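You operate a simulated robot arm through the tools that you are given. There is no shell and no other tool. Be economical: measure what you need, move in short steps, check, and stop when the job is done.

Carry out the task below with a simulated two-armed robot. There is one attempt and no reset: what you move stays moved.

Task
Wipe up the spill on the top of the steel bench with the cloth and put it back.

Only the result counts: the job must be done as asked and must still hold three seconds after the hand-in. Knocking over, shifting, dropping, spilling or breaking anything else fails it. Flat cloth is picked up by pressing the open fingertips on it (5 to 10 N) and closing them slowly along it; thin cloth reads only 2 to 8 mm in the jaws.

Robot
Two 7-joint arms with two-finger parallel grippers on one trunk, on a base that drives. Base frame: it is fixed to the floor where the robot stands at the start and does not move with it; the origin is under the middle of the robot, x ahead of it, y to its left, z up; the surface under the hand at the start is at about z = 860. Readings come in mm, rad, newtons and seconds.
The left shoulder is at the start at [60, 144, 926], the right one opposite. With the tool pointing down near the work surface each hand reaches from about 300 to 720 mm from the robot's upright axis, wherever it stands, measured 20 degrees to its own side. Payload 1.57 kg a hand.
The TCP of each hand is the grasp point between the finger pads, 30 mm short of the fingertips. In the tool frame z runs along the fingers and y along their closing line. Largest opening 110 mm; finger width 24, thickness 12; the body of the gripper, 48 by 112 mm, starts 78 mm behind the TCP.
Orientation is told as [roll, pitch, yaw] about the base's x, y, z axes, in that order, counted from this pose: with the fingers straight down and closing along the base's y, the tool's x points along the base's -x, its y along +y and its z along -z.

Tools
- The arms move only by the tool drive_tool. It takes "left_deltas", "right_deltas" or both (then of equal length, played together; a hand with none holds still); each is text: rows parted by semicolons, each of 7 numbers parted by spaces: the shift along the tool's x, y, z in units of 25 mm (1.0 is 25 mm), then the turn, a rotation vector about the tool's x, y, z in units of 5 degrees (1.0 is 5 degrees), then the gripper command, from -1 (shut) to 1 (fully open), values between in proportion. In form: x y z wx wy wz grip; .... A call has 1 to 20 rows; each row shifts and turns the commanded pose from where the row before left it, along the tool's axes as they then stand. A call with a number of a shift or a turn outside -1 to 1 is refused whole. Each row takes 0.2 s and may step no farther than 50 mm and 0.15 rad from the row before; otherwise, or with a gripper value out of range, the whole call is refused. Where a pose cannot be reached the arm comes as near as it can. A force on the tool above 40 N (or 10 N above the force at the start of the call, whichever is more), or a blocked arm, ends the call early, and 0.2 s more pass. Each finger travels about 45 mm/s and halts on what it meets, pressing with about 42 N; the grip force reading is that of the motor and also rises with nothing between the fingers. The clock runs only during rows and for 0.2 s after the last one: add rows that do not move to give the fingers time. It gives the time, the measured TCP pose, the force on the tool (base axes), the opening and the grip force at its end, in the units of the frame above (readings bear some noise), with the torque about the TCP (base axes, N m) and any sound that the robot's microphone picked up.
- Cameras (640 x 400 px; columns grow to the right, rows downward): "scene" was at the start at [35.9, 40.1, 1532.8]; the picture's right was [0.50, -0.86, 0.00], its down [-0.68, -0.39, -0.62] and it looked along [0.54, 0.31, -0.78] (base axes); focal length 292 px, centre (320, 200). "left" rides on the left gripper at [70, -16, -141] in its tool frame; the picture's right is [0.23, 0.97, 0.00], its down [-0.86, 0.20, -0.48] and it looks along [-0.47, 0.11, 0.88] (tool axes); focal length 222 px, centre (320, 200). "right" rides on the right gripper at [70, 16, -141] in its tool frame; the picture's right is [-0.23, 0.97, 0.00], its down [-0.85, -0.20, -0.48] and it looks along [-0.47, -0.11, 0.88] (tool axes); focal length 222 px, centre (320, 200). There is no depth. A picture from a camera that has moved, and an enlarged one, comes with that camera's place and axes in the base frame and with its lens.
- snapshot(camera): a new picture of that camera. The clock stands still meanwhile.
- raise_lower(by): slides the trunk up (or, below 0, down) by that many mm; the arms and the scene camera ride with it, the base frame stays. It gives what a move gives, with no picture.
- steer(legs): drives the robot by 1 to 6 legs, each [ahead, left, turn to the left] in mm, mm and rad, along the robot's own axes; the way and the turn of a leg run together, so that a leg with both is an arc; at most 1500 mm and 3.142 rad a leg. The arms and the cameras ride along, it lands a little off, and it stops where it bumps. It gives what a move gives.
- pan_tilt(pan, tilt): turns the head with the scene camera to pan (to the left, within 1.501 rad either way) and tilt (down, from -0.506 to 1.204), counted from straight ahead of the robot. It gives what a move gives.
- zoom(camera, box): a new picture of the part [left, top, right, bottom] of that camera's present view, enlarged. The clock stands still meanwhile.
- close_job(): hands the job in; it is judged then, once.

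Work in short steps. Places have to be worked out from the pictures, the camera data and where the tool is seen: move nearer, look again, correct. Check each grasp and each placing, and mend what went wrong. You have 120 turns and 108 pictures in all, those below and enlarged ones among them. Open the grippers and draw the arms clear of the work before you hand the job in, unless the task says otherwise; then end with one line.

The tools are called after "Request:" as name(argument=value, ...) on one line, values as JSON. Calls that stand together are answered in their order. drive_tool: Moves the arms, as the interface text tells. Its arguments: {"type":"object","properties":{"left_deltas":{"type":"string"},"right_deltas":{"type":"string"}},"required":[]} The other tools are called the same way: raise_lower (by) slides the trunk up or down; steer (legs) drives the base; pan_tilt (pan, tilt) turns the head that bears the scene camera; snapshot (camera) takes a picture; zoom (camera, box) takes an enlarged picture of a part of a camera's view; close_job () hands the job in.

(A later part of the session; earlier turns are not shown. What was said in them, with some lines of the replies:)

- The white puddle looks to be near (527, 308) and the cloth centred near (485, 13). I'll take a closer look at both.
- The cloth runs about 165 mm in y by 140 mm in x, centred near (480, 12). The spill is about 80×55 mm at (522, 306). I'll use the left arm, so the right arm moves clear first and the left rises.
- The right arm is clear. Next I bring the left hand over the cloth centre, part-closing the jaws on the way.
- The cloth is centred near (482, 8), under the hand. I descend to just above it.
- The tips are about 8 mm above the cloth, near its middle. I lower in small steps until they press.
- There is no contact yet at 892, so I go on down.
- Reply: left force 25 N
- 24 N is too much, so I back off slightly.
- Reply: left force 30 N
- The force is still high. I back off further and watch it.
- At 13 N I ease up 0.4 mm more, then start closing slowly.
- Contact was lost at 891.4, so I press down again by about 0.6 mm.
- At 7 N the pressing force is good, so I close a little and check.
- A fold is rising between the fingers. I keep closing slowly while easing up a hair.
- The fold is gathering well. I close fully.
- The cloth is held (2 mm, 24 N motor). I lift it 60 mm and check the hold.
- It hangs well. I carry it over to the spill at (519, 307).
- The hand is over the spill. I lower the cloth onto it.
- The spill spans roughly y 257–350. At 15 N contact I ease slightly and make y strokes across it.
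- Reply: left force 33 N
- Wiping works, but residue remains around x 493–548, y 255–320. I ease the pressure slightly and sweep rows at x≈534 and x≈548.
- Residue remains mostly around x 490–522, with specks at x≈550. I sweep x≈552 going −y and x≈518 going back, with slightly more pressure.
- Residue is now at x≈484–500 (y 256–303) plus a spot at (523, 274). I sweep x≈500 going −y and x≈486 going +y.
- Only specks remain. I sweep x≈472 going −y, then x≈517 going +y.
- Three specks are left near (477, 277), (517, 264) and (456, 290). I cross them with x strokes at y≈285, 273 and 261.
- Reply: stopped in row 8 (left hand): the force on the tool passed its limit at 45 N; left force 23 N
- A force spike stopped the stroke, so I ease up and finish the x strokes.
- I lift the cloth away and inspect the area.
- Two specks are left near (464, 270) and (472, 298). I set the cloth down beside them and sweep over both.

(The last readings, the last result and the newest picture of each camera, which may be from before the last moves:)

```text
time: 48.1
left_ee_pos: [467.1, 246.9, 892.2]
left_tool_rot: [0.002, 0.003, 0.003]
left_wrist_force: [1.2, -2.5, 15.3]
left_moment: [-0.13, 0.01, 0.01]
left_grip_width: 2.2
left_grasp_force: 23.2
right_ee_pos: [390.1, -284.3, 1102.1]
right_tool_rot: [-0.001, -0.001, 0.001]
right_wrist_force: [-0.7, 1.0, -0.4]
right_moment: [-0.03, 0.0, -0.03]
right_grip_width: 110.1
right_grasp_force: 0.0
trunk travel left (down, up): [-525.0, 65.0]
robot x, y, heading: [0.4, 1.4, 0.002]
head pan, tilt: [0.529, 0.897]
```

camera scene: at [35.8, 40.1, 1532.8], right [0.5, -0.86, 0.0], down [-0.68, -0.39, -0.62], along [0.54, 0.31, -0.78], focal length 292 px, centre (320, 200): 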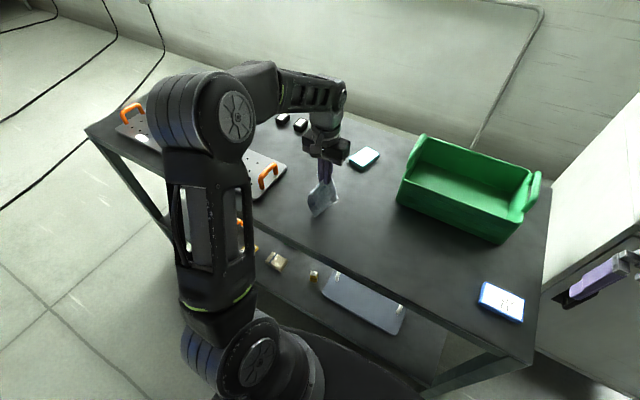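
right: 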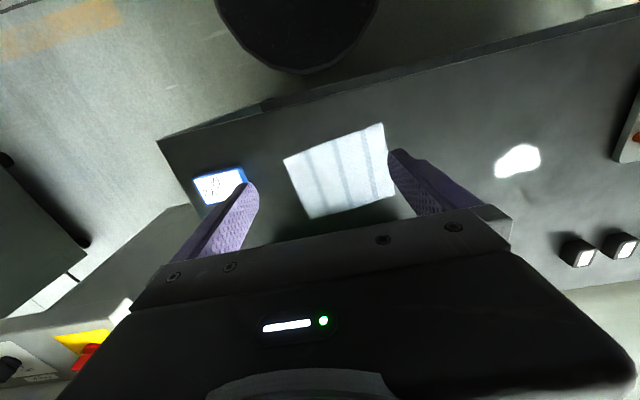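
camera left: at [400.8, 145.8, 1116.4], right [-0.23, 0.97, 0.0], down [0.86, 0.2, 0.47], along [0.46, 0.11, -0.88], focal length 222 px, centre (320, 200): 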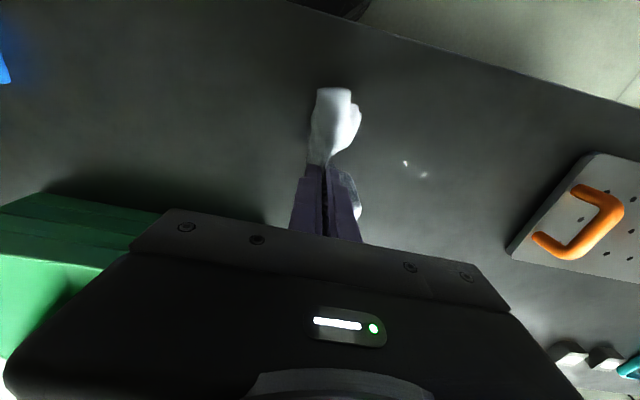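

At 15 N contact I sweep +y at x≈467, back at x≈477, then +y at x≈458.

Request:
drive_tool(left_deltas="0 0.6 0 0 0 0 -1;0 0.6 0 0 0 0 -1;0 0.6 0 0 0 0 -1;0 0.6 0 0 0 0 -1;0 0.6 0 0 0 0 -1;-0.4 0 0 0 0 0 -1;0 -0.6 0 0 0 0 -1;0 -0.6 0 0 0 0 -1;0 -0.6 0 0 0 0 -1;0 -0.6 0 0 0 0 -1;0 -0.6 0 0 0 0 -1;0.8 0 0 0 0 0 -1;0 0.6 0 0 0 0 -1;0 0.6 0 0 0 0 -1;0 0.6 0 0 0 0 -1;0 0.6 0 0 0 0 -1;0 0 0 0 0 0 -1")

Request:
drive_tool(left_deltas="0 0 -0.8 0 0 0 -1;0 -0.3 -1 0 0 0 -1;0 -0.8 -1 0 0 0 -1;0 -1 -0.6 0 0 0 -1;0 -1 0 0 0 0 -1;0 -1 0 0 0 0 -1;0 -1 0 0 0 0 -1;0 -1 0 0 0 0 -1;0 0 0 0 0 0 -1")

Request:
zoom(camera="left", box=[320, 80, 560, 230])

Request:
zoom(camera="scene", box=[240, 130, 440, 255])

```text
time: 51.7
left_ee_pos: [455.5, 305.7, 892.6]
left_tool_rot: [0.004, 0.002, 0.003]
left_wrist_force: [-0.3, -10.6, 34.0]
left_moment: [-0.59, 0.02, -0.04]
left_grip_width: 2.1
left_grasp_force: 24.4
right_ee_pos: [388.6, -285.6, 1101.9]
right_tool_rot: [0.003, -0.002, 0.004]
right_wrist_force: [0.0, 0.5, 0.6]
right_moment: [0.01, 0.02, 0.01]
right_grip_width: 110.0
right_grasp_force: 0.0
trunk travel left (down, up): [-525.0, 65.0]
robot x, y, heading: [-0.1, -3.8, -0.001]
head pan, tilt: [0.529, 0.897]
```

```text
time: 53.7
left_ee_pos: [457.7, 155.2, 977.5]
left_tool_rot: [0.001, 0.007, 0.004]
left_wrist_force: [-0.5, 0.7, 0.2]
left_moment: [-0.03, 0.0, 0.01]
left_grip_width: 1.8
left_grasp_force: 23.5
right_ee_pos: [390.8, -283.4, 1102.4]
right_tool_rot: [0.0, -0.001, 0.003]
right_wrist_force: [-0.4, -0.3, -0.1]
right_moment: [0.02, 0.01, 0.01]
right_grip_width: 110.0
right_grasp_force: 0.0
trunk travel left (down, up): [-525.0, 65.0]
robot x, y, heading: [-0.9, 0.0, -0.0]
head pan, tilt: [0.529, 0.897]
```

```text
2.67 times, centred on (440, 155) of left
camera zoom: at [389.4, 139.5, 1119.1], right [-0.23, 0.97, 0.0], down [0.86, 0.2, 0.47], along [0.46, 0.11, -0.88], focal length 592 px, centre (0, 320)
```

zoom: 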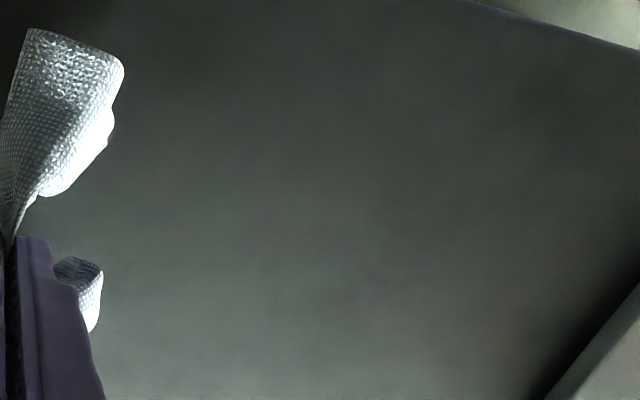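

```text
3.20 times, centred on (340, 192) of scene
camera zoom: at [35.7, 40.5, 1532.8], right [0.51, -0.86, 0.0], down [-0.67, -0.4, -0.62], along [0.54, 0.32, -0.78], focal length 936 px, centre (256, 224)
```

zoom: 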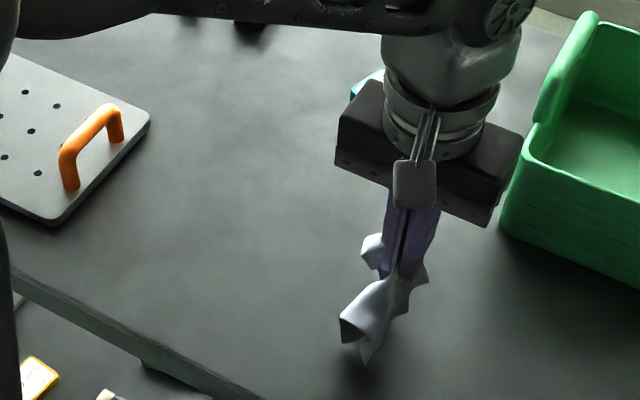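

The bench is clean. I carry the cloth back to its original place at (483, 6).

Request:
drive_tool(left_deltas="-0.17 -1 0 0 0 0 -1;-0.17 -1 0 0 0 0 -1;-0.17 -1 0 0 0 0 -1;-0.17 -1 0 0 0 0 -1;-0.17 -1 0 0 0 0 -1;-0.17 -0.97 0 0 0 0 -1;0 0 0 0 0 0 -1;0 0 1 0 0 0 -1;0 0 1 0 0 0 -1;0 0 0.8 0 0 0 -1;0 0 0.4 0 0 0 -1;0 0 0 0 0 0 -1")

Request:
snapshot(camera="left")

Request:
zoom(camera="scene", box=[330, 180, 530, 305])

```text
time: 56.3
left_ee_pos: [484.0, 8.6, 895.7]
left_tool_rot: [0.001, 0.008, 0.004]
left_wrist_force: [0.0, 0.1, 2.5]
left_moment: [-0.01, 0.01, 0.0]
left_grip_width: 2.0
left_grasp_force: 24.5
right_ee_pos: [390.1, -284.2, 1100.8]
right_tool_rot: [0.0, 0.0, 0.003]
right_wrist_force: [-0.5, 1.0, -0.4]
right_moment: [-0.02, -0.02, 0.02]
right_grip_width: 109.8
right_grasp_force: 0.1
trunk travel left (down, up): [-525.0, 65.0]
robot x, y, heading: [2.3, -0.5, 0.008]
head pan, tilt: [0.529, 0.897]
```

```text
77 pictures are left
camera left: at [416.2, -8.0, 1036.9], right [-0.23, 0.97, 0.0], down [0.86, 0.2, 0.47], along [0.46, 0.11, -0.88], focal length 222 px, centre (320, 200)
```

left: 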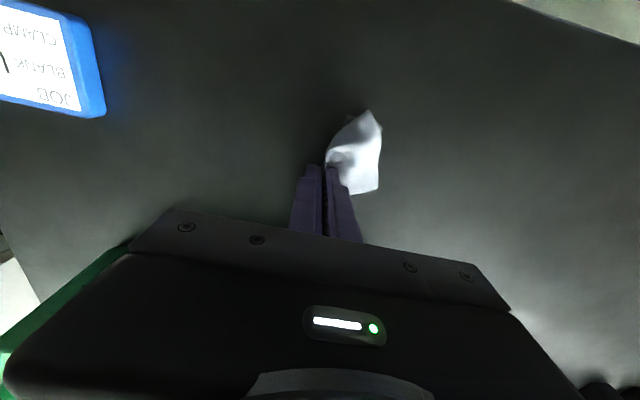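

```text
3.20 times, centred on (430, 242) of scene
camera zoom: at [35.6, 40.2, 1532.8], right [0.51, -0.86, 0.0], down [-0.67, -0.4, -0.62], along [0.54, 0.32, -0.78], focal length 936 px, centre (-32, 64)
```

zoom: 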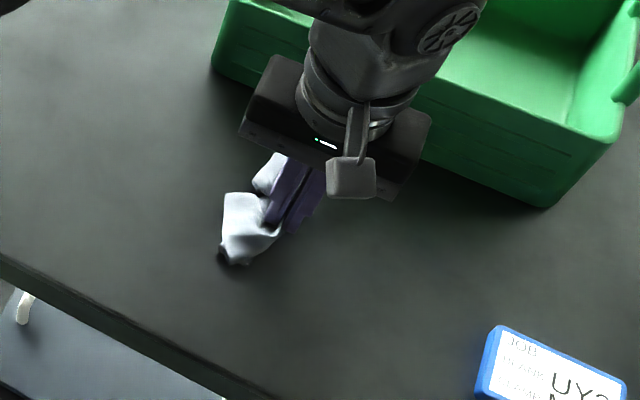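

The cloth trails bunched to the +y side. I lift it to hang freely, then lower it straight down.

Request:
drive_tool(left_deltas="0 0 -1 0 0 0 -1;0 0 -1 0 0 0 -1;0 0 -1 0 0 0 -1;0 0 -1 0 0 0 -1;0 0 0 0 0 0 -1;0 0 0 0 0 0 -1;0 0 0 0 0 0 -1;0 0 0 0 0 0 -1")

Request:
snapshot(camera="left")

Request:
zoom(camera="scene", box=[330, 180, 530, 305])

```text
time: 58.1
left_ee_pos: [483.3, 6.6, 994.3]
left_tool_rot: [0.002, 0.009, 0.003]
left_wrist_force: [0.3, 0.6, -0.1]
left_moment: [0.0, 0.02, -0.01]
left_grip_width: 2.1
left_grasp_force: 24.0
right_ee_pos: [390.7, -285.0, 1101.5]
right_tool_rot: [0.0, -0.001, 0.001]
right_wrist_force: [-0.4, -0.8, 0.0]
right_moment: [-0.01, 0.0, -0.03]
right_grip_width: 109.8
right_grasp_force: 0.0
trunk travel left (down, up): [-525.0, 65.0]
robot x, y, heading: [2.4, 1.4, 0.006]
head pan, tilt: [0.529, 0.897]
```

```text
75 pictures are left
camera left: at [415.3, -9.5, 1136.4], right [-0.23, 0.97, 0.0], down [0.86, 0.2, 0.47], along [0.46, 0.11, -0.88], focal length 222 px, centre (320, 200)
```

left: 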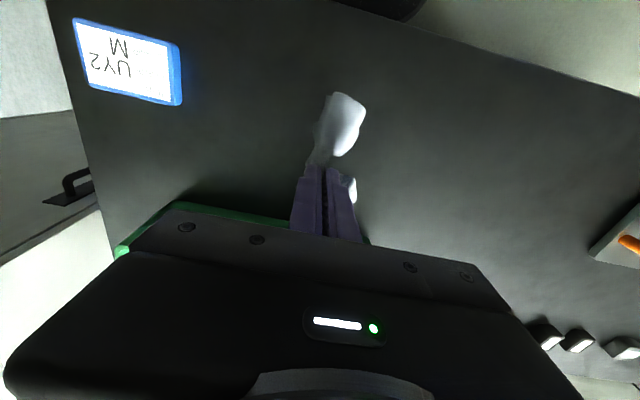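

```text
3.20 times, centred on (430, 242) of scene
camera zoom: at [35.7, 40.2, 1532.8], right [0.51, -0.86, 0.0], down [-0.67, -0.4, -0.62], along [0.54, 0.32, -0.78], focal length 936 px, centre (-32, 64)
```

zoom: 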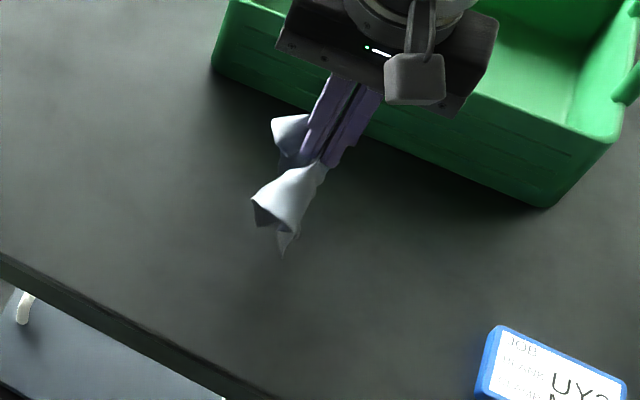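

It hangs nearly free. I lower it at y≈−10 and drift +y during touchdown so both flaps lie about evenly.

Request:
drive_tool(left_deltas="0 -0.5 0.8 0 0 0 -1;0 -0.5 0.8 0 0 0 -1;0 0 0.5 0 0 0 -1;0 0.2 0.4 0 0 0 -1;0 0.3 0.4 0 0 0 -1;0 0.3 0.4 0 0 0 -1;0 0.2 0.4 0 0 0 -1;0 0 0.2 0 0 0 -1;0 0 0 0 0 0 -1")

Request:
snapshot(camera="left")

Request:
zoom(camera="scene", box=[330, 180, 530, 305])

```text
time: 60.1
left_ee_pos: [483.2, 5.5, 897.9]
left_tool_rot: [0.0, 0.007, 0.003]
left_wrist_force: [-0.3, 0.0, 1.4]
left_moment: [0.02, -0.02, -0.03]
left_grip_width: 1.9
left_grasp_force: 23.8
right_ee_pos: [389.7, -284.2, 1101.6]
right_tool_rot: [0.0, 0.0, 0.003]
right_wrist_force: [0.2, -0.7, 0.1]
right_moment: [-0.02, 0.0, -0.02]
right_grip_width: 110.0
right_grasp_force: 0.0
trunk travel left (down, up): [-525.0, 65.0]
robot x, y, heading: [2.6, 3.4, 0.0]
head pan, tilt: [0.529, 0.897]
```

```text
73 pictures are left
camera left: at [414.9, -10.6, 1040.2], right [-0.23, 0.97, 0.0], down [0.86, 0.2, 0.47], along [0.46, 0.11, -0.88], focal length 222 px, centre (320, 200)
```

left: 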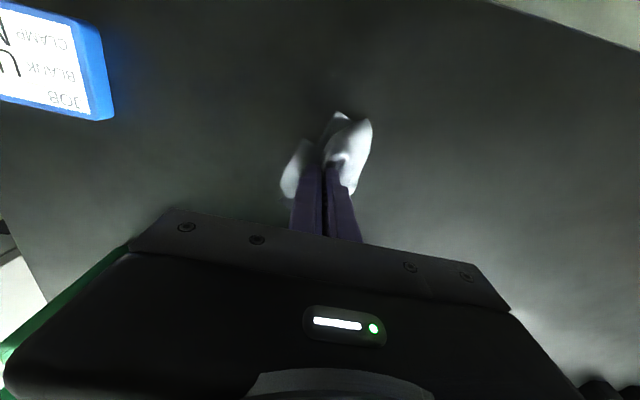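

```text
3.20 times, centred on (430, 242) of scene
camera zoom: at [35.6, 40.3, 1532.8], right [0.51, -0.86, 0.0], down [-0.67, -0.4, -0.62], along [0.54, 0.32, -0.78], focal length 936 px, centre (-32, 64)
```

zoom: 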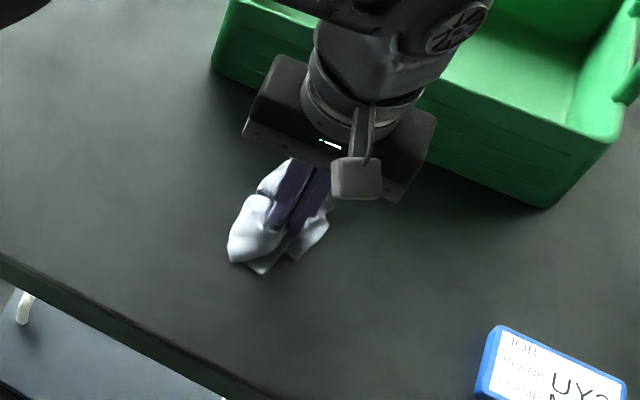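

Now the flaps sit on both sides. I open slowly, then lift.

Request:
drive_tool(left_deltas="0 0 0.1 0 0 0 -1;0 0 0 0 0 0 -0.8;0 0 0 0 0 0 -0.6;0 0 0 0 0 0 -0.4;0 0 0 0 0 0 -0.2;0 0 0 0 0 0 0;0 0 0 0 0 0 0.3;0 0 0 0 0 0 0.3;0 0 -0.3 0 0 0 0.3;0 0 -0.6 0 0 0 0.3;0 0 -1 0 0 0 0.3;0 0 -1 0 0 0 0.3;0 0 -1 0 0 0 0.3;0 0 0 0 0 0 0.3")

Request:
snapshot(camera="left")

Request:
zoom(camera="scene", box=[330, 180, 530, 305])

```text
time: 63.1
left_ee_pos: [482.9, 6.3, 991.0]
left_tool_rot: [0.003, 0.006, 0.004]
left_wrist_force: [-0.8, -1.0, -0.4]
left_moment: [0.0, 0.02, 0.01]
left_grip_width: 71.5
left_grasp_force: 0.0
right_ee_pos: [390.1, -284.6, 1101.5]
right_tool_rot: [0.0, 0.001, 0.0]
right_wrist_force: [-0.5, -0.1, -0.1]
right_moment: [0.0, -0.01, -0.02]
right_grip_width: 110.0
right_grasp_force: 0.0
trunk travel left (down, up): [-525.0, 65.0]
robot x, y, heading: [-0.6, -0.9, -0.0]
head pan, tilt: [0.529, 0.897]
```

```text
71 pictures are left
camera left: at [416.2, -10.1, 1133.9], right [-0.23, 0.97, 0.0], down [0.86, 0.2, 0.47], along [0.46, 0.11, -0.88], focal length 222 px, centre (320, 200)
```

left: 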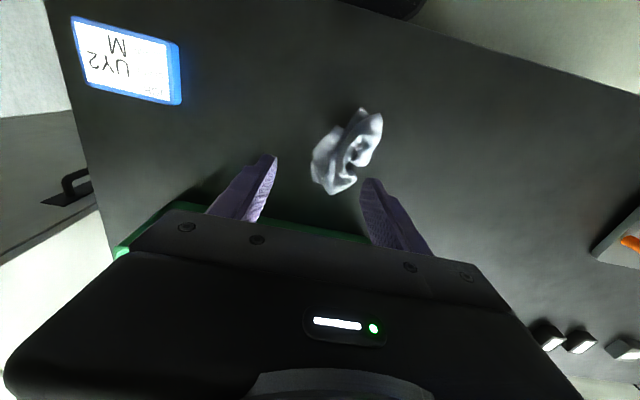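

```text
3.20 times, centred on (430, 242) of scene
camera zoom: at [35.9, 40.2, 1532.8], right [0.51, -0.86, 0.0], down [-0.67, -0.4, -0.62], along [0.54, 0.32, -0.78], focal length 936 px, centre (-32, 64)
```

zoom: 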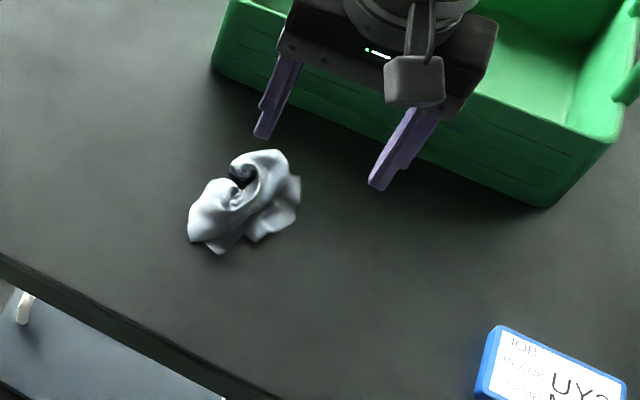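

The cloth is down but bunched, centred at about (484, 42), some 35 mm off. I look closer for an edge to pull it out flatter toward −y.

Request:
zoom(camera="left", box=[260, 80, 430, 220])

Request:
zoom(camera="scene", box=[380, 215, 440, 265])

```text
2.86 times, centred on (345, 150) of left
camera zoom: at [416.2, -10.1, 1133.9], right [-0.23, 0.97, 0.0], down [0.86, 0.2, 0.47], along [0.46, 0.11, -0.88], focal length 635 px, centre (249, 343)
```

zoom: 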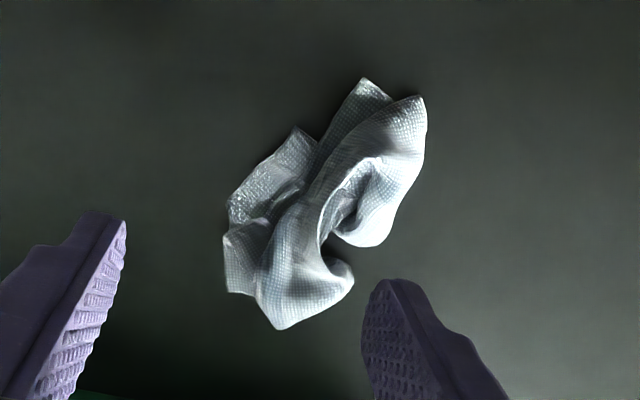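

```text
8.00 times, centred on (410, 240) of scene
camera zoom: at [35.9, 40.2, 1532.8], right [0.51, -0.86, 0.0], down [-0.67, -0.4, -0.62], along [0.54, 0.32, -0.78], focal length 2340 px, centre (-400, -120)
```

zoom: 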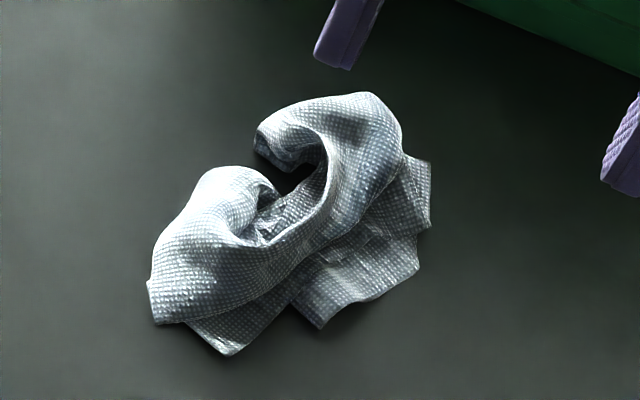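

The lower layer's free edge is on the −y side near (507, 10). I turn the hand 90° to pinch that edge with fingers closing along x, then draw it out to −y.

Request:
drive_tool(left_deltas="0 0 0 0 0 1 0.3;0 0 0 0 0 1 0.3;0 0 0 0 0 1 0.3;0 0 0 0 0 1 0.3;0 0 0 0 0 1 0.3;0 0 0 0 0 1 0.3;0 0 0 0 0 1 0.3;0 0 0 0 0 1 0.3;0 0 0 0 0 1 0.3;0 0 0 0 0 1 0.3;0 0 0 0 0 1 0.3;0 0 0 0 0 1 0.3;0 0 0 0 0 1 0.3;0 0 0 0 0 1 0.3;0 0 0 0 0 1 0.3;0 0 0 0 0 1 0.3;0 0 0 0 0 1 0.3;0 0 0 0 0 1 0.3;0 0 0 0 0 0 0.1")

Request:
snapshot(camera="left")

```text
time: 67.1
left_ee_pos: [483.6, 6.3, 991.5]
left_tool_rot: [-0.007, 0.001, -1.566]
left_wrist_force: [1.2, -0.1, 0.4]
left_moment: [-0.01, -0.01, -0.03]
left_grip_width: 60.4
left_grasp_force: 0.0
right_ee_pos: [390.5, -284.9, 1100.2]
right_tool_rot: [-0.001, -0.001, 0.002]
right_wrist_force: [0.2, 0.6, 1.2]
right_moment: [0.0, 0.0, 0.02]
right_grip_width: 110.1
right_grasp_force: 0.1
trunk travel left (down, up): [-525.0, 65.0]
robot x, y, heading: [2.8, -3.2, -0.0]
head pan, tilt: [0.529, 0.897]
```

```text
67 pictures are left
camera left: at [469.1, 76.3, 1134.2], right [0.97, 0.23, -0.01], down [0.21, -0.86, 0.48], along [0.1, -0.46, -0.88], focal length 222 px, centre (320, 200)
```

left: 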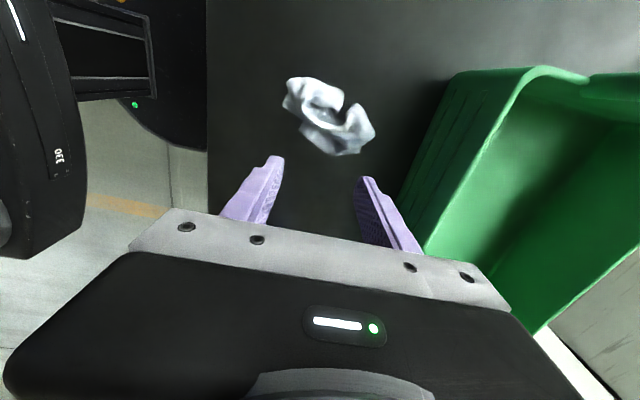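

The flap edge is near (503, 1). I move to (505, 11) with a ~45 mm opening and descend close to the surface.

Request:
drive_tool(left_deltas="0.1 0.5 0 0 0 0 -0.1;0.1 0.4 1 0 0 0 -0.18;0 0 1 0 0 0 -0.18;0 0 1 0 0 0 -0.18;0 0 0.5 0 0 0 -0.18;0 0 0 0 0 0 -0.18")

Request:
snapshot(camera="left")

Request:
zoom(camera="scene", box=[370, 195, 470, 265])

```text
time: 68.5
left_ee_pos: [508.3, 13.6, 905.6]
left_tool_rot: [-0.007, 0.002, -1.566]
left_wrist_force: [0.2, 0.3, -0.2]
left_moment: [-0.01, 0.03, 0.02]
left_grip_width: 45.1
left_grasp_force: 0.0
right_ee_pos: [390.3, -284.5, 1101.7]
right_tool_rot: [0.0, 0.001, 0.002]
right_wrist_force: [-0.2, -0.5, -0.3]
right_moment: [0.0, 0.01, -0.01]
right_grip_width: 109.9
right_grasp_force: 0.1
trunk travel left (down, up): [-525.0, 65.0]
robot x, y, heading: [2.8, -0.3, -0.002]
head pan, tilt: [0.529, 0.897]
```

```text
66 pictures are left
camera left: at [493.2, 82.4, 1047.1], right [0.97, 0.23, -0.01], down [0.21, -0.86, 0.48], along [0.1, -0.46, -0.88], focal length 222 px, centre (320, 200)
```

left: 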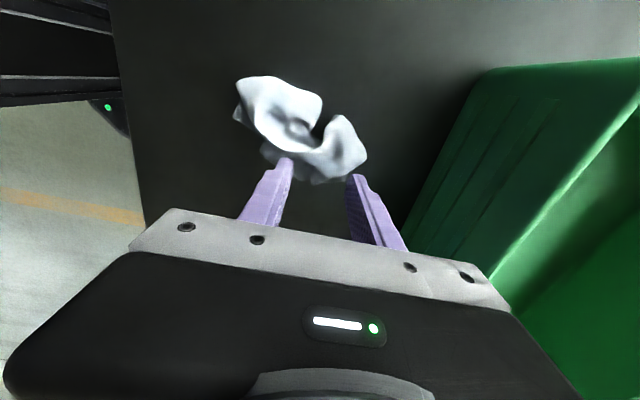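

```text
5.71 times, centred on (420, 230) of scene
camera zoom: at [35.8, 40.3, 1532.8], right [0.51, -0.86, 0.0], down [-0.67, -0.4, -0.62], along [0.54, 0.32, -0.78], focal length 1672 px, centre (-251, 29)
```

zoom: 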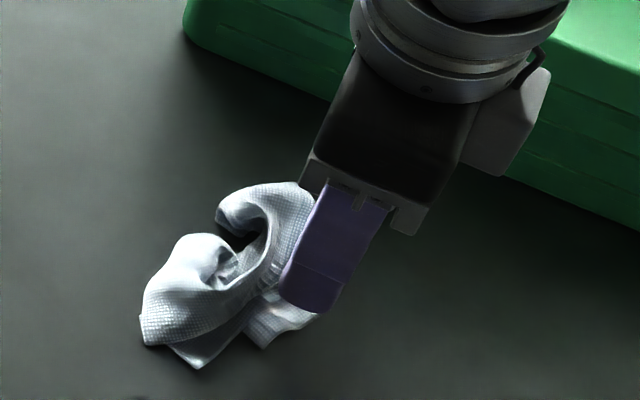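

The flap is narrow (edge at y≈5). I shift 5 mm to +y and lower to press.

Request:
drive_tool(left_deltas="0.2 0 0.2 0 0 0 -0.18;0 0 0.15 0 0 0 -0.18;0 0 0.1 0 0 0 -0.18;0 0 0.08 0 0 0 -0.18;0 0 0 0 0 0 -0.18")

```text
time: 69.7
left_ee_pos: [505.9, 17.4, 892.8]
left_tool_rot: [-0.006, 0.001, -1.567]
left_wrist_force: [1.2, 0.1, 6.2]
left_moment: [0.06, 0.03, -0.03]
left_grip_width: 44.7
left_grasp_force: 0.1
right_ee_pos: [389.8, -284.5, 1101.7]
right_tool_rot: [-0.001, 0.001, 0.004]
right_wrist_force: [-0.2, -0.5, 0.5]
right_moment: [0.01, 0.0, 0.0]
right_grip_width: 110.0
right_grasp_force: 0.0
trunk travel left (down, up): [-525.0, 65.0]
robot x, y, heading: [3.8, -0.8, 0.004]
head pan, tilt: [0.529, 0.897]
```

At 6 N I close slowly.

Request:
drive_tool(left_deltas="0 0 0.01 0 0 0 -0.25;0 0 0 0 0 0 -0.32;0 0 0 0 0 0 -0.39;0 0 0.01 0 0 0 -0.46;0 0 0 0 0 0 -0.53;0 0 0 0 0 0 -0.6;0 0 0 0 0 0 -0.67;0 0 0 0 0 0 -0.74;0 0 0 0 0 0 -0.81;0 0 0 0 0 0 -0.88;0 0 0 0 0 0 -1;0 0 0 0 0 0 -1;0 0 0 0 0 0 -1")

Request:
snapshot(camera="left")

Request:
zoom(camera="scene", box=[370, 195, 470, 265])

```text
time: 72.5
left_ee_pos: [504.3, 16.5, 891.6]
left_tool_rot: [-0.005, 0.002, -1.566]
left_wrist_force: [3.4, -0.5, 18.6]
left_moment: [0.18, -0.08, -0.02]
left_grip_width: 3.9
left_grasp_force: 24.5
right_ee_pos: [389.1, -283.8, 1101.6]
right_tool_rot: [-0.001, -0.003, 0.001]
right_wrist_force: [-0.2, 1.0, 0.5]
right_moment: [0.04, -0.01, 0.02]
right_grip_width: 109.9
right_grasp_force: 0.1
trunk travel left (down, up): [-525.0, 65.0]
robot x, y, heading: [1.6, -0.3, 0.005]
head pan, tilt: [0.529, 0.897]
```

```text
64 pictures are left
camera left: at [490.2, 86.8, 1033.9], right [0.97, 0.23, 0.0], down [0.21, -0.86, 0.48], along [0.11, -0.46, -0.88], focal length 222 px, centre (320, 200)
```

left: 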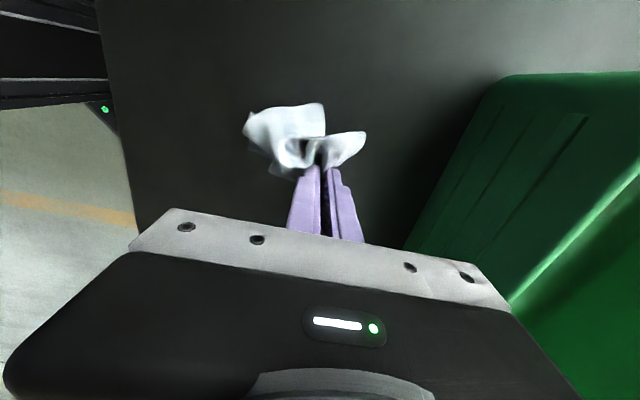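

```text
5.71 times, centred on (420, 230) of scene
camera zoom: at [34.6, 40.1, 1532.9], right [0.51, -0.86, 0.0], down [-0.67, -0.4, -0.62], along [0.54, 0.32, -0.78], focal length 1672 px, centre (-251, 29)
```

zoom: 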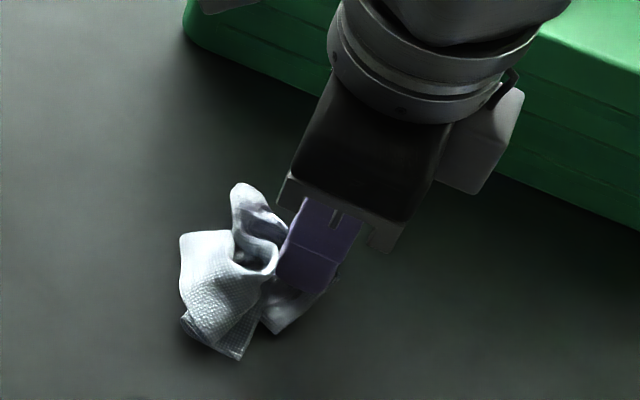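

Gripped (3.9 mm). I lift it to see how it hangs from the edge.

Request:
drive_tool(left_deltas="0 0 -0.5 0 0 0 -1;0 0 -1 0 0 0 -1;0 0 -1 0 0 0 -1;0 0 -1 0 0 0 -1;0 0 -1 0 0 0 -1;0 0 -1 0 0 0 -1;0 0 -1 0 0 0 -1;0 0 0 0 0 0 -1;0 0 0 0 0 0 -1;0 0 0 0 0 0 -1")

Request:
snapshot(camera="left")

Request:
zoom(camera="scene", box=[350, 150, 510, 270])

```text
time: 74.7
left_ee_pos: [506.9, 17.7, 1050.7]
left_tool_rot: [-0.008, 0.002, -1.567]
left_wrist_force: [0.7, 0.1, -0.7]
left_moment: [-0.02, 0.0, 0.04]
left_grip_width: 4.0
left_grasp_force: 24.7
right_ee_pos: [389.4, -283.5, 1100.8]
right_tool_rot: [0.001, 0.0, 0.003]
right_wrist_force: [0.6, 0.7, 0.2]
right_moment: [0.02, 0.01, 0.02]
right_grip_width: 110.1
right_grasp_force: 0.1
trunk travel left (down, up): [-525.0, 65.0]
robot x, y, heading: [-2.2, -0.9, 0.004]
head pan, tilt: [0.529, 0.897]
```

```text
62 pictures are left
camera left: at [492.7, 86.7, 1193.9], right [0.97, 0.23, -0.01], down [0.21, -0.86, 0.48], along [0.1, -0.46, -0.88], focal length 222 px, centre (320, 200)
```

left: 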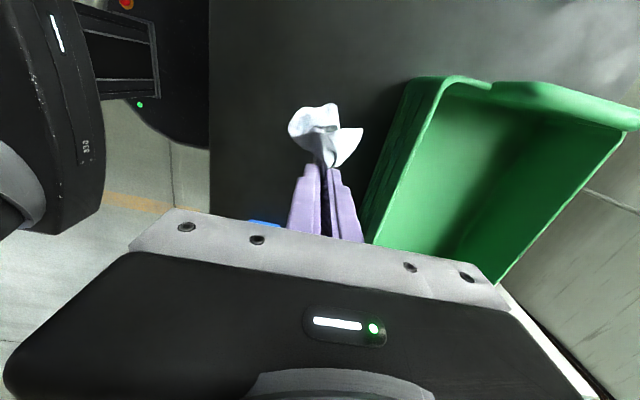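

```text
3.33 times, centred on (430, 210) of scene
camera zoom: at [35.8, 40.2, 1532.8], right [0.51, -0.86, 0.0], down [-0.67, -0.4, -0.62], along [0.54, 0.32, -0.78], focal length 975 px, centre (-47, 167)
```

zoom: 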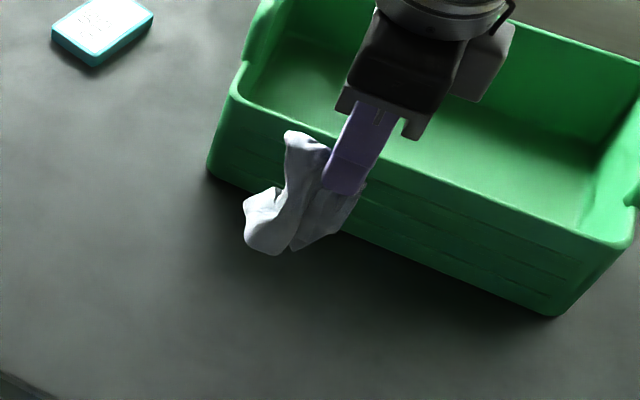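

It hangs about 100 mm long. I lower it until the bottom touches near y≈45, then lay it out by moving −y while descending.

Request:
drive_tool(left_deltas="0.5 -0.4 0.6 0 0 0 -1;0.5 -0.5 0.6 0 0 0 -1;0.2 0 0.6 0 0 0 -1;0 0 0.5 0 0 0 -1;0 0 0.5 0 0 0 -1;0 0 0 0 0 0 -1;-0.4 0 0.5 0 0 0 -1;-0.5 0 0.5 0 0 0 -1;-0.5 0 0.5 0 0 0 -1;-0.5 0 0.5 0 0 0 -1;-0.5 0 0.5 0 0 0 -1;-0.5 0 0.4 0 0 0 -1;-0.5 0 0.3 0 0 0 -1;-0.4 0 0.1 0 0 0 -1;0 0 0 0 0 0 -1")

Request:
snapshot(camera="left")

Request:
zoom(camera="scene", box=[350, 180, 510, 300])

```text
time: 77.9
left_ee_pos: [482.4, -46.2, 901.6]
left_tool_rot: [-0.006, 0.001, -1.567]
left_wrist_force: [0.4, -0.5, -0.5]
left_moment: [0.02, 0.01, 0.01]
left_grip_width: 3.8
left_grasp_force: 24.6
right_ee_pos: [389.8, -284.3, 1101.5]
right_tool_rot: [0.0, -0.001, 0.001]
right_wrist_force: [-0.1, -1.2, 0.1]
right_moment: [-0.03, 0.02, 0.01]
right_grip_width: 110.2
right_grasp_force: 0.0
trunk travel left (down, up): [-525.0, 65.0]
robot x, y, heading: [-1.2, -3.8, 0.005]
head pan, tilt: [0.529, 0.897]
```

```text
60 pictures are left
camera left: at [468.6, 23.0, 1043.2], right [0.97, 0.23, -0.01], down [0.21, -0.86, 0.48], along [0.1, -0.46, -0.88], focal length 222 px, centre (320, 200)
```

left: 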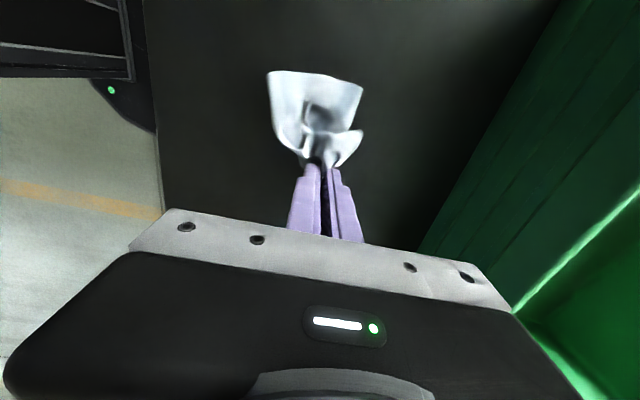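

```text
3.33 times, centred on (430, 240) of scene
camera zoom: at [35.7, 40.3, 1532.8], right [0.51, -0.86, 0.0], down [-0.67, -0.4, -0.62], along [0.54, 0.32, -0.78], focal length 975 px, centre (-47, 67)
```

zoom: 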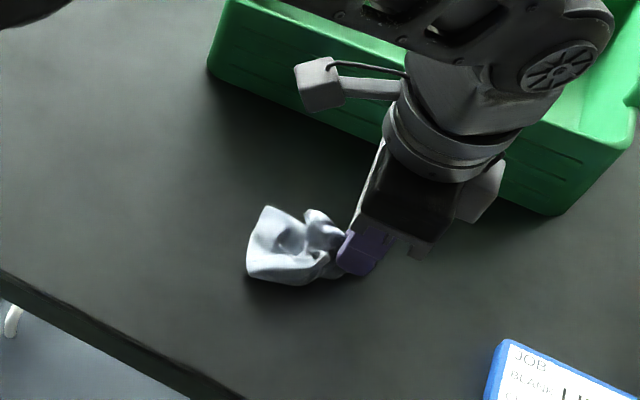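

It is laid out with its centre around (480, 0). I lower the last few mm, open and lift straight up.

Request:
drive_tool(left_deltas="0 0 0.25 0 0 0 -1;0 0 0 0 0 0 -0.85;0 0 0 0 0 0 -0.7;0 0 0 0 0 0 -0.5;0 0 0 0 0 0 -0.3;0 0 0 0 0 0 -0.1;0 0 0 0 0 0 0.1;0 0 -0.3 0 0 0 0.2;0 0 -0.6 0 0 0 0.2;0 0 -1 0 0 0 0.2;0 0 -1 0 0 0 0.2;0 0 -1 0 0 0 0.2;0 0 -1 0 0 0 0.2;0 0 0 0 0 0 0.2")

Request:
snapshot(camera="left")

Request:
zoom(camera="scene", box=[350, 180, 510, 300])

```text
time: 80.9
left_ee_pos: [481.3, -49.4, 1020.6]
left_tool_rot: [-0.007, 0.0, -1.567]
left_wrist_force: [-0.1, -0.1, -0.6]
left_moment: [-0.02, 0.0, 0.0]
left_grip_width: 65.9
left_grasp_force: 0.1
right_ee_pos: [391.2, -283.9, 1100.9]
right_tool_rot: [0.0, 0.0, 0.001]
right_wrist_force: [1.1, 0.2, 0.5]
right_moment: [0.01, 0.0, 0.01]
right_grip_width: 110.1
right_grasp_force: 0.0
trunk travel left (down, up): [-525.0, 65.0]
robot x, y, heading: [1.9, 3.5, 0.002]
head pan, tilt: [0.529, 0.897]
```

```text
58 pictures are left
camera left: at [467.3, 20.5, 1162.5], right [0.97, 0.23, -0.01], down [0.21, -0.86, 0.47], along [0.1, -0.46, -0.88], focal length 222 px, centre (320, 200)
```

left: 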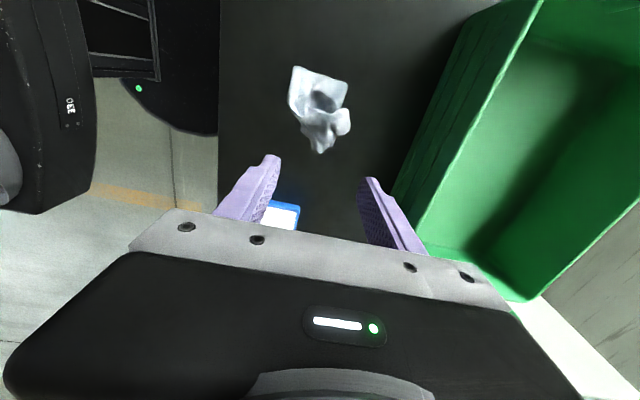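

```text
3.33 times, centred on (430, 240) of scene
camera zoom: at [35.9, 40.2, 1532.8], right [0.51, -0.86, 0.0], down [-0.67, -0.4, -0.62], along [0.54, 0.32, -0.78], focal length 975 px, centre (-47, 67)
```

zoom: 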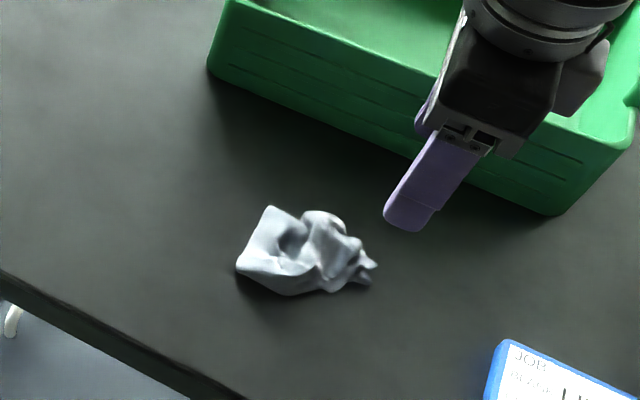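

The cloth rests around (476, −6), within about 15 mm of its original centre. I retract the left arm and make a final check of the bench.

Request:
drive_tool(left_deltas="0 0 -1 0 0 0 0.5;0.5 0 -1 0 0 0 0.8;1 -0.2 0 0 0 0 1;1 -0.2 0 0 0 0 1;1 -0.2 0 0 0 0 1;1 -0.2 0 0 0 0 1;1 -0.2 0 0 0 0 1;1 -0.2 0 0 0 0 1;1 -0.2 0 0 0 0 1;1 -0.2 0 0 0 0 1;1 -0.2 0 0 0 0 1;1 -0.2 0 0 0 0 1;1 0 0 0 0 0 1;1 0 0 0 0 0 1;1 0 0 0 0 0 1;1 0 0 0 0 0 1;1 0 0 0 0 0 1;1 0 0 0 0 0 1;0 0 0 0 0 0 1")

Request:
snapshot(camera="scene")

Request:
snapshot(camera="left")

Request:
zoom(camera="scene", box=[270, 150, 390, 240])

```text
time: 84.9
left_ee_pos: [431.3, 363.3, 1070.8]
left_tool_rot: [-0.007, 0.001, -1.566]
left_wrist_force: [1.2, 0.2, 1.0]
left_moment: [0.01, -0.01, 0.0]
left_grip_width: 110.1
left_grasp_force: 0.1
right_ee_pos: [390.4, -283.5, 1102.0]
right_tool_rot: [0.0, -0.001, 0.003]
right_wrist_force: [0.0, 0.3, 0.5]
right_moment: [0.02, -0.02, 0.03]
right_grip_width: 109.7
right_grasp_force: 0.0
trunk travel left (down, up): [-525.0, 65.0]
robot x, y, heading: [-2.9, -0.2, 0.004]
head pan, tilt: [0.529, 0.897]
```

```text
56 pictures are left
camera scene: at [35.7, 40.1, 1532.8], right [0.51, -0.86, 0.0], down [-0.67, -0.39, -0.62], along [0.54, 0.32, -0.78], focal length 292 px, centre (320, 200)
```

scene: 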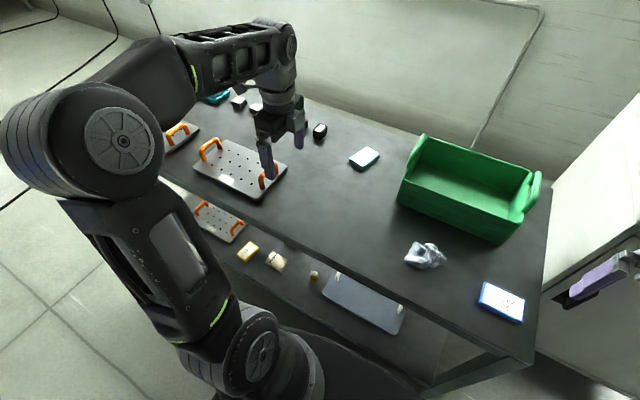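

```text
55 pictures are left
camera left: at [417.1, 434.5, 1213.1], right [0.97, 0.23, -0.01], down [0.21, -0.86, 0.48], along [0.1, -0.46, -0.88], focal length 222 px, centre (320, 200)
```

left: 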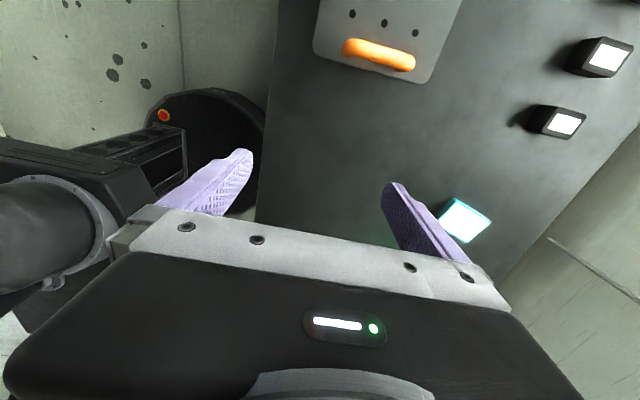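

```text
4.44 times, centred on (330, 195) of scene
camera zoom: at [35.7, 40.1, 1532.8], right [0.51, -0.86, 0.0], down [-0.67, -0.39, -0.62], along [0.54, 0.32, -0.78], focal length 1300 px, centre (276, 222)
```

zoom: 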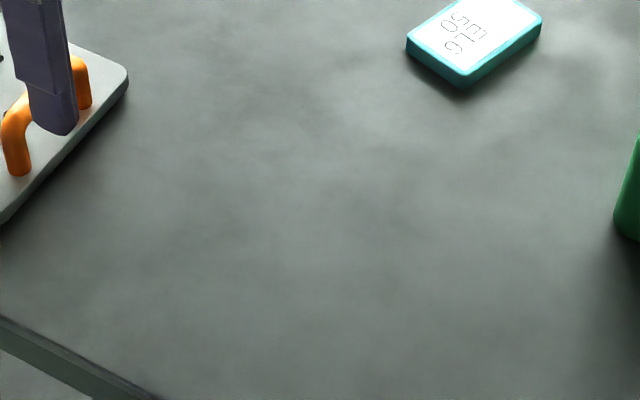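

The bench top is clean, the cloth is back in its place, nothing else has shifted and both hands are open and clear. I hand the job in.

Request:
close_job()

```text
The job is handed in.
```

I wiped the spill off the bench top and put the cloth back within about 15 mm of its original centre, but it lies bunched rather than flat as it was.
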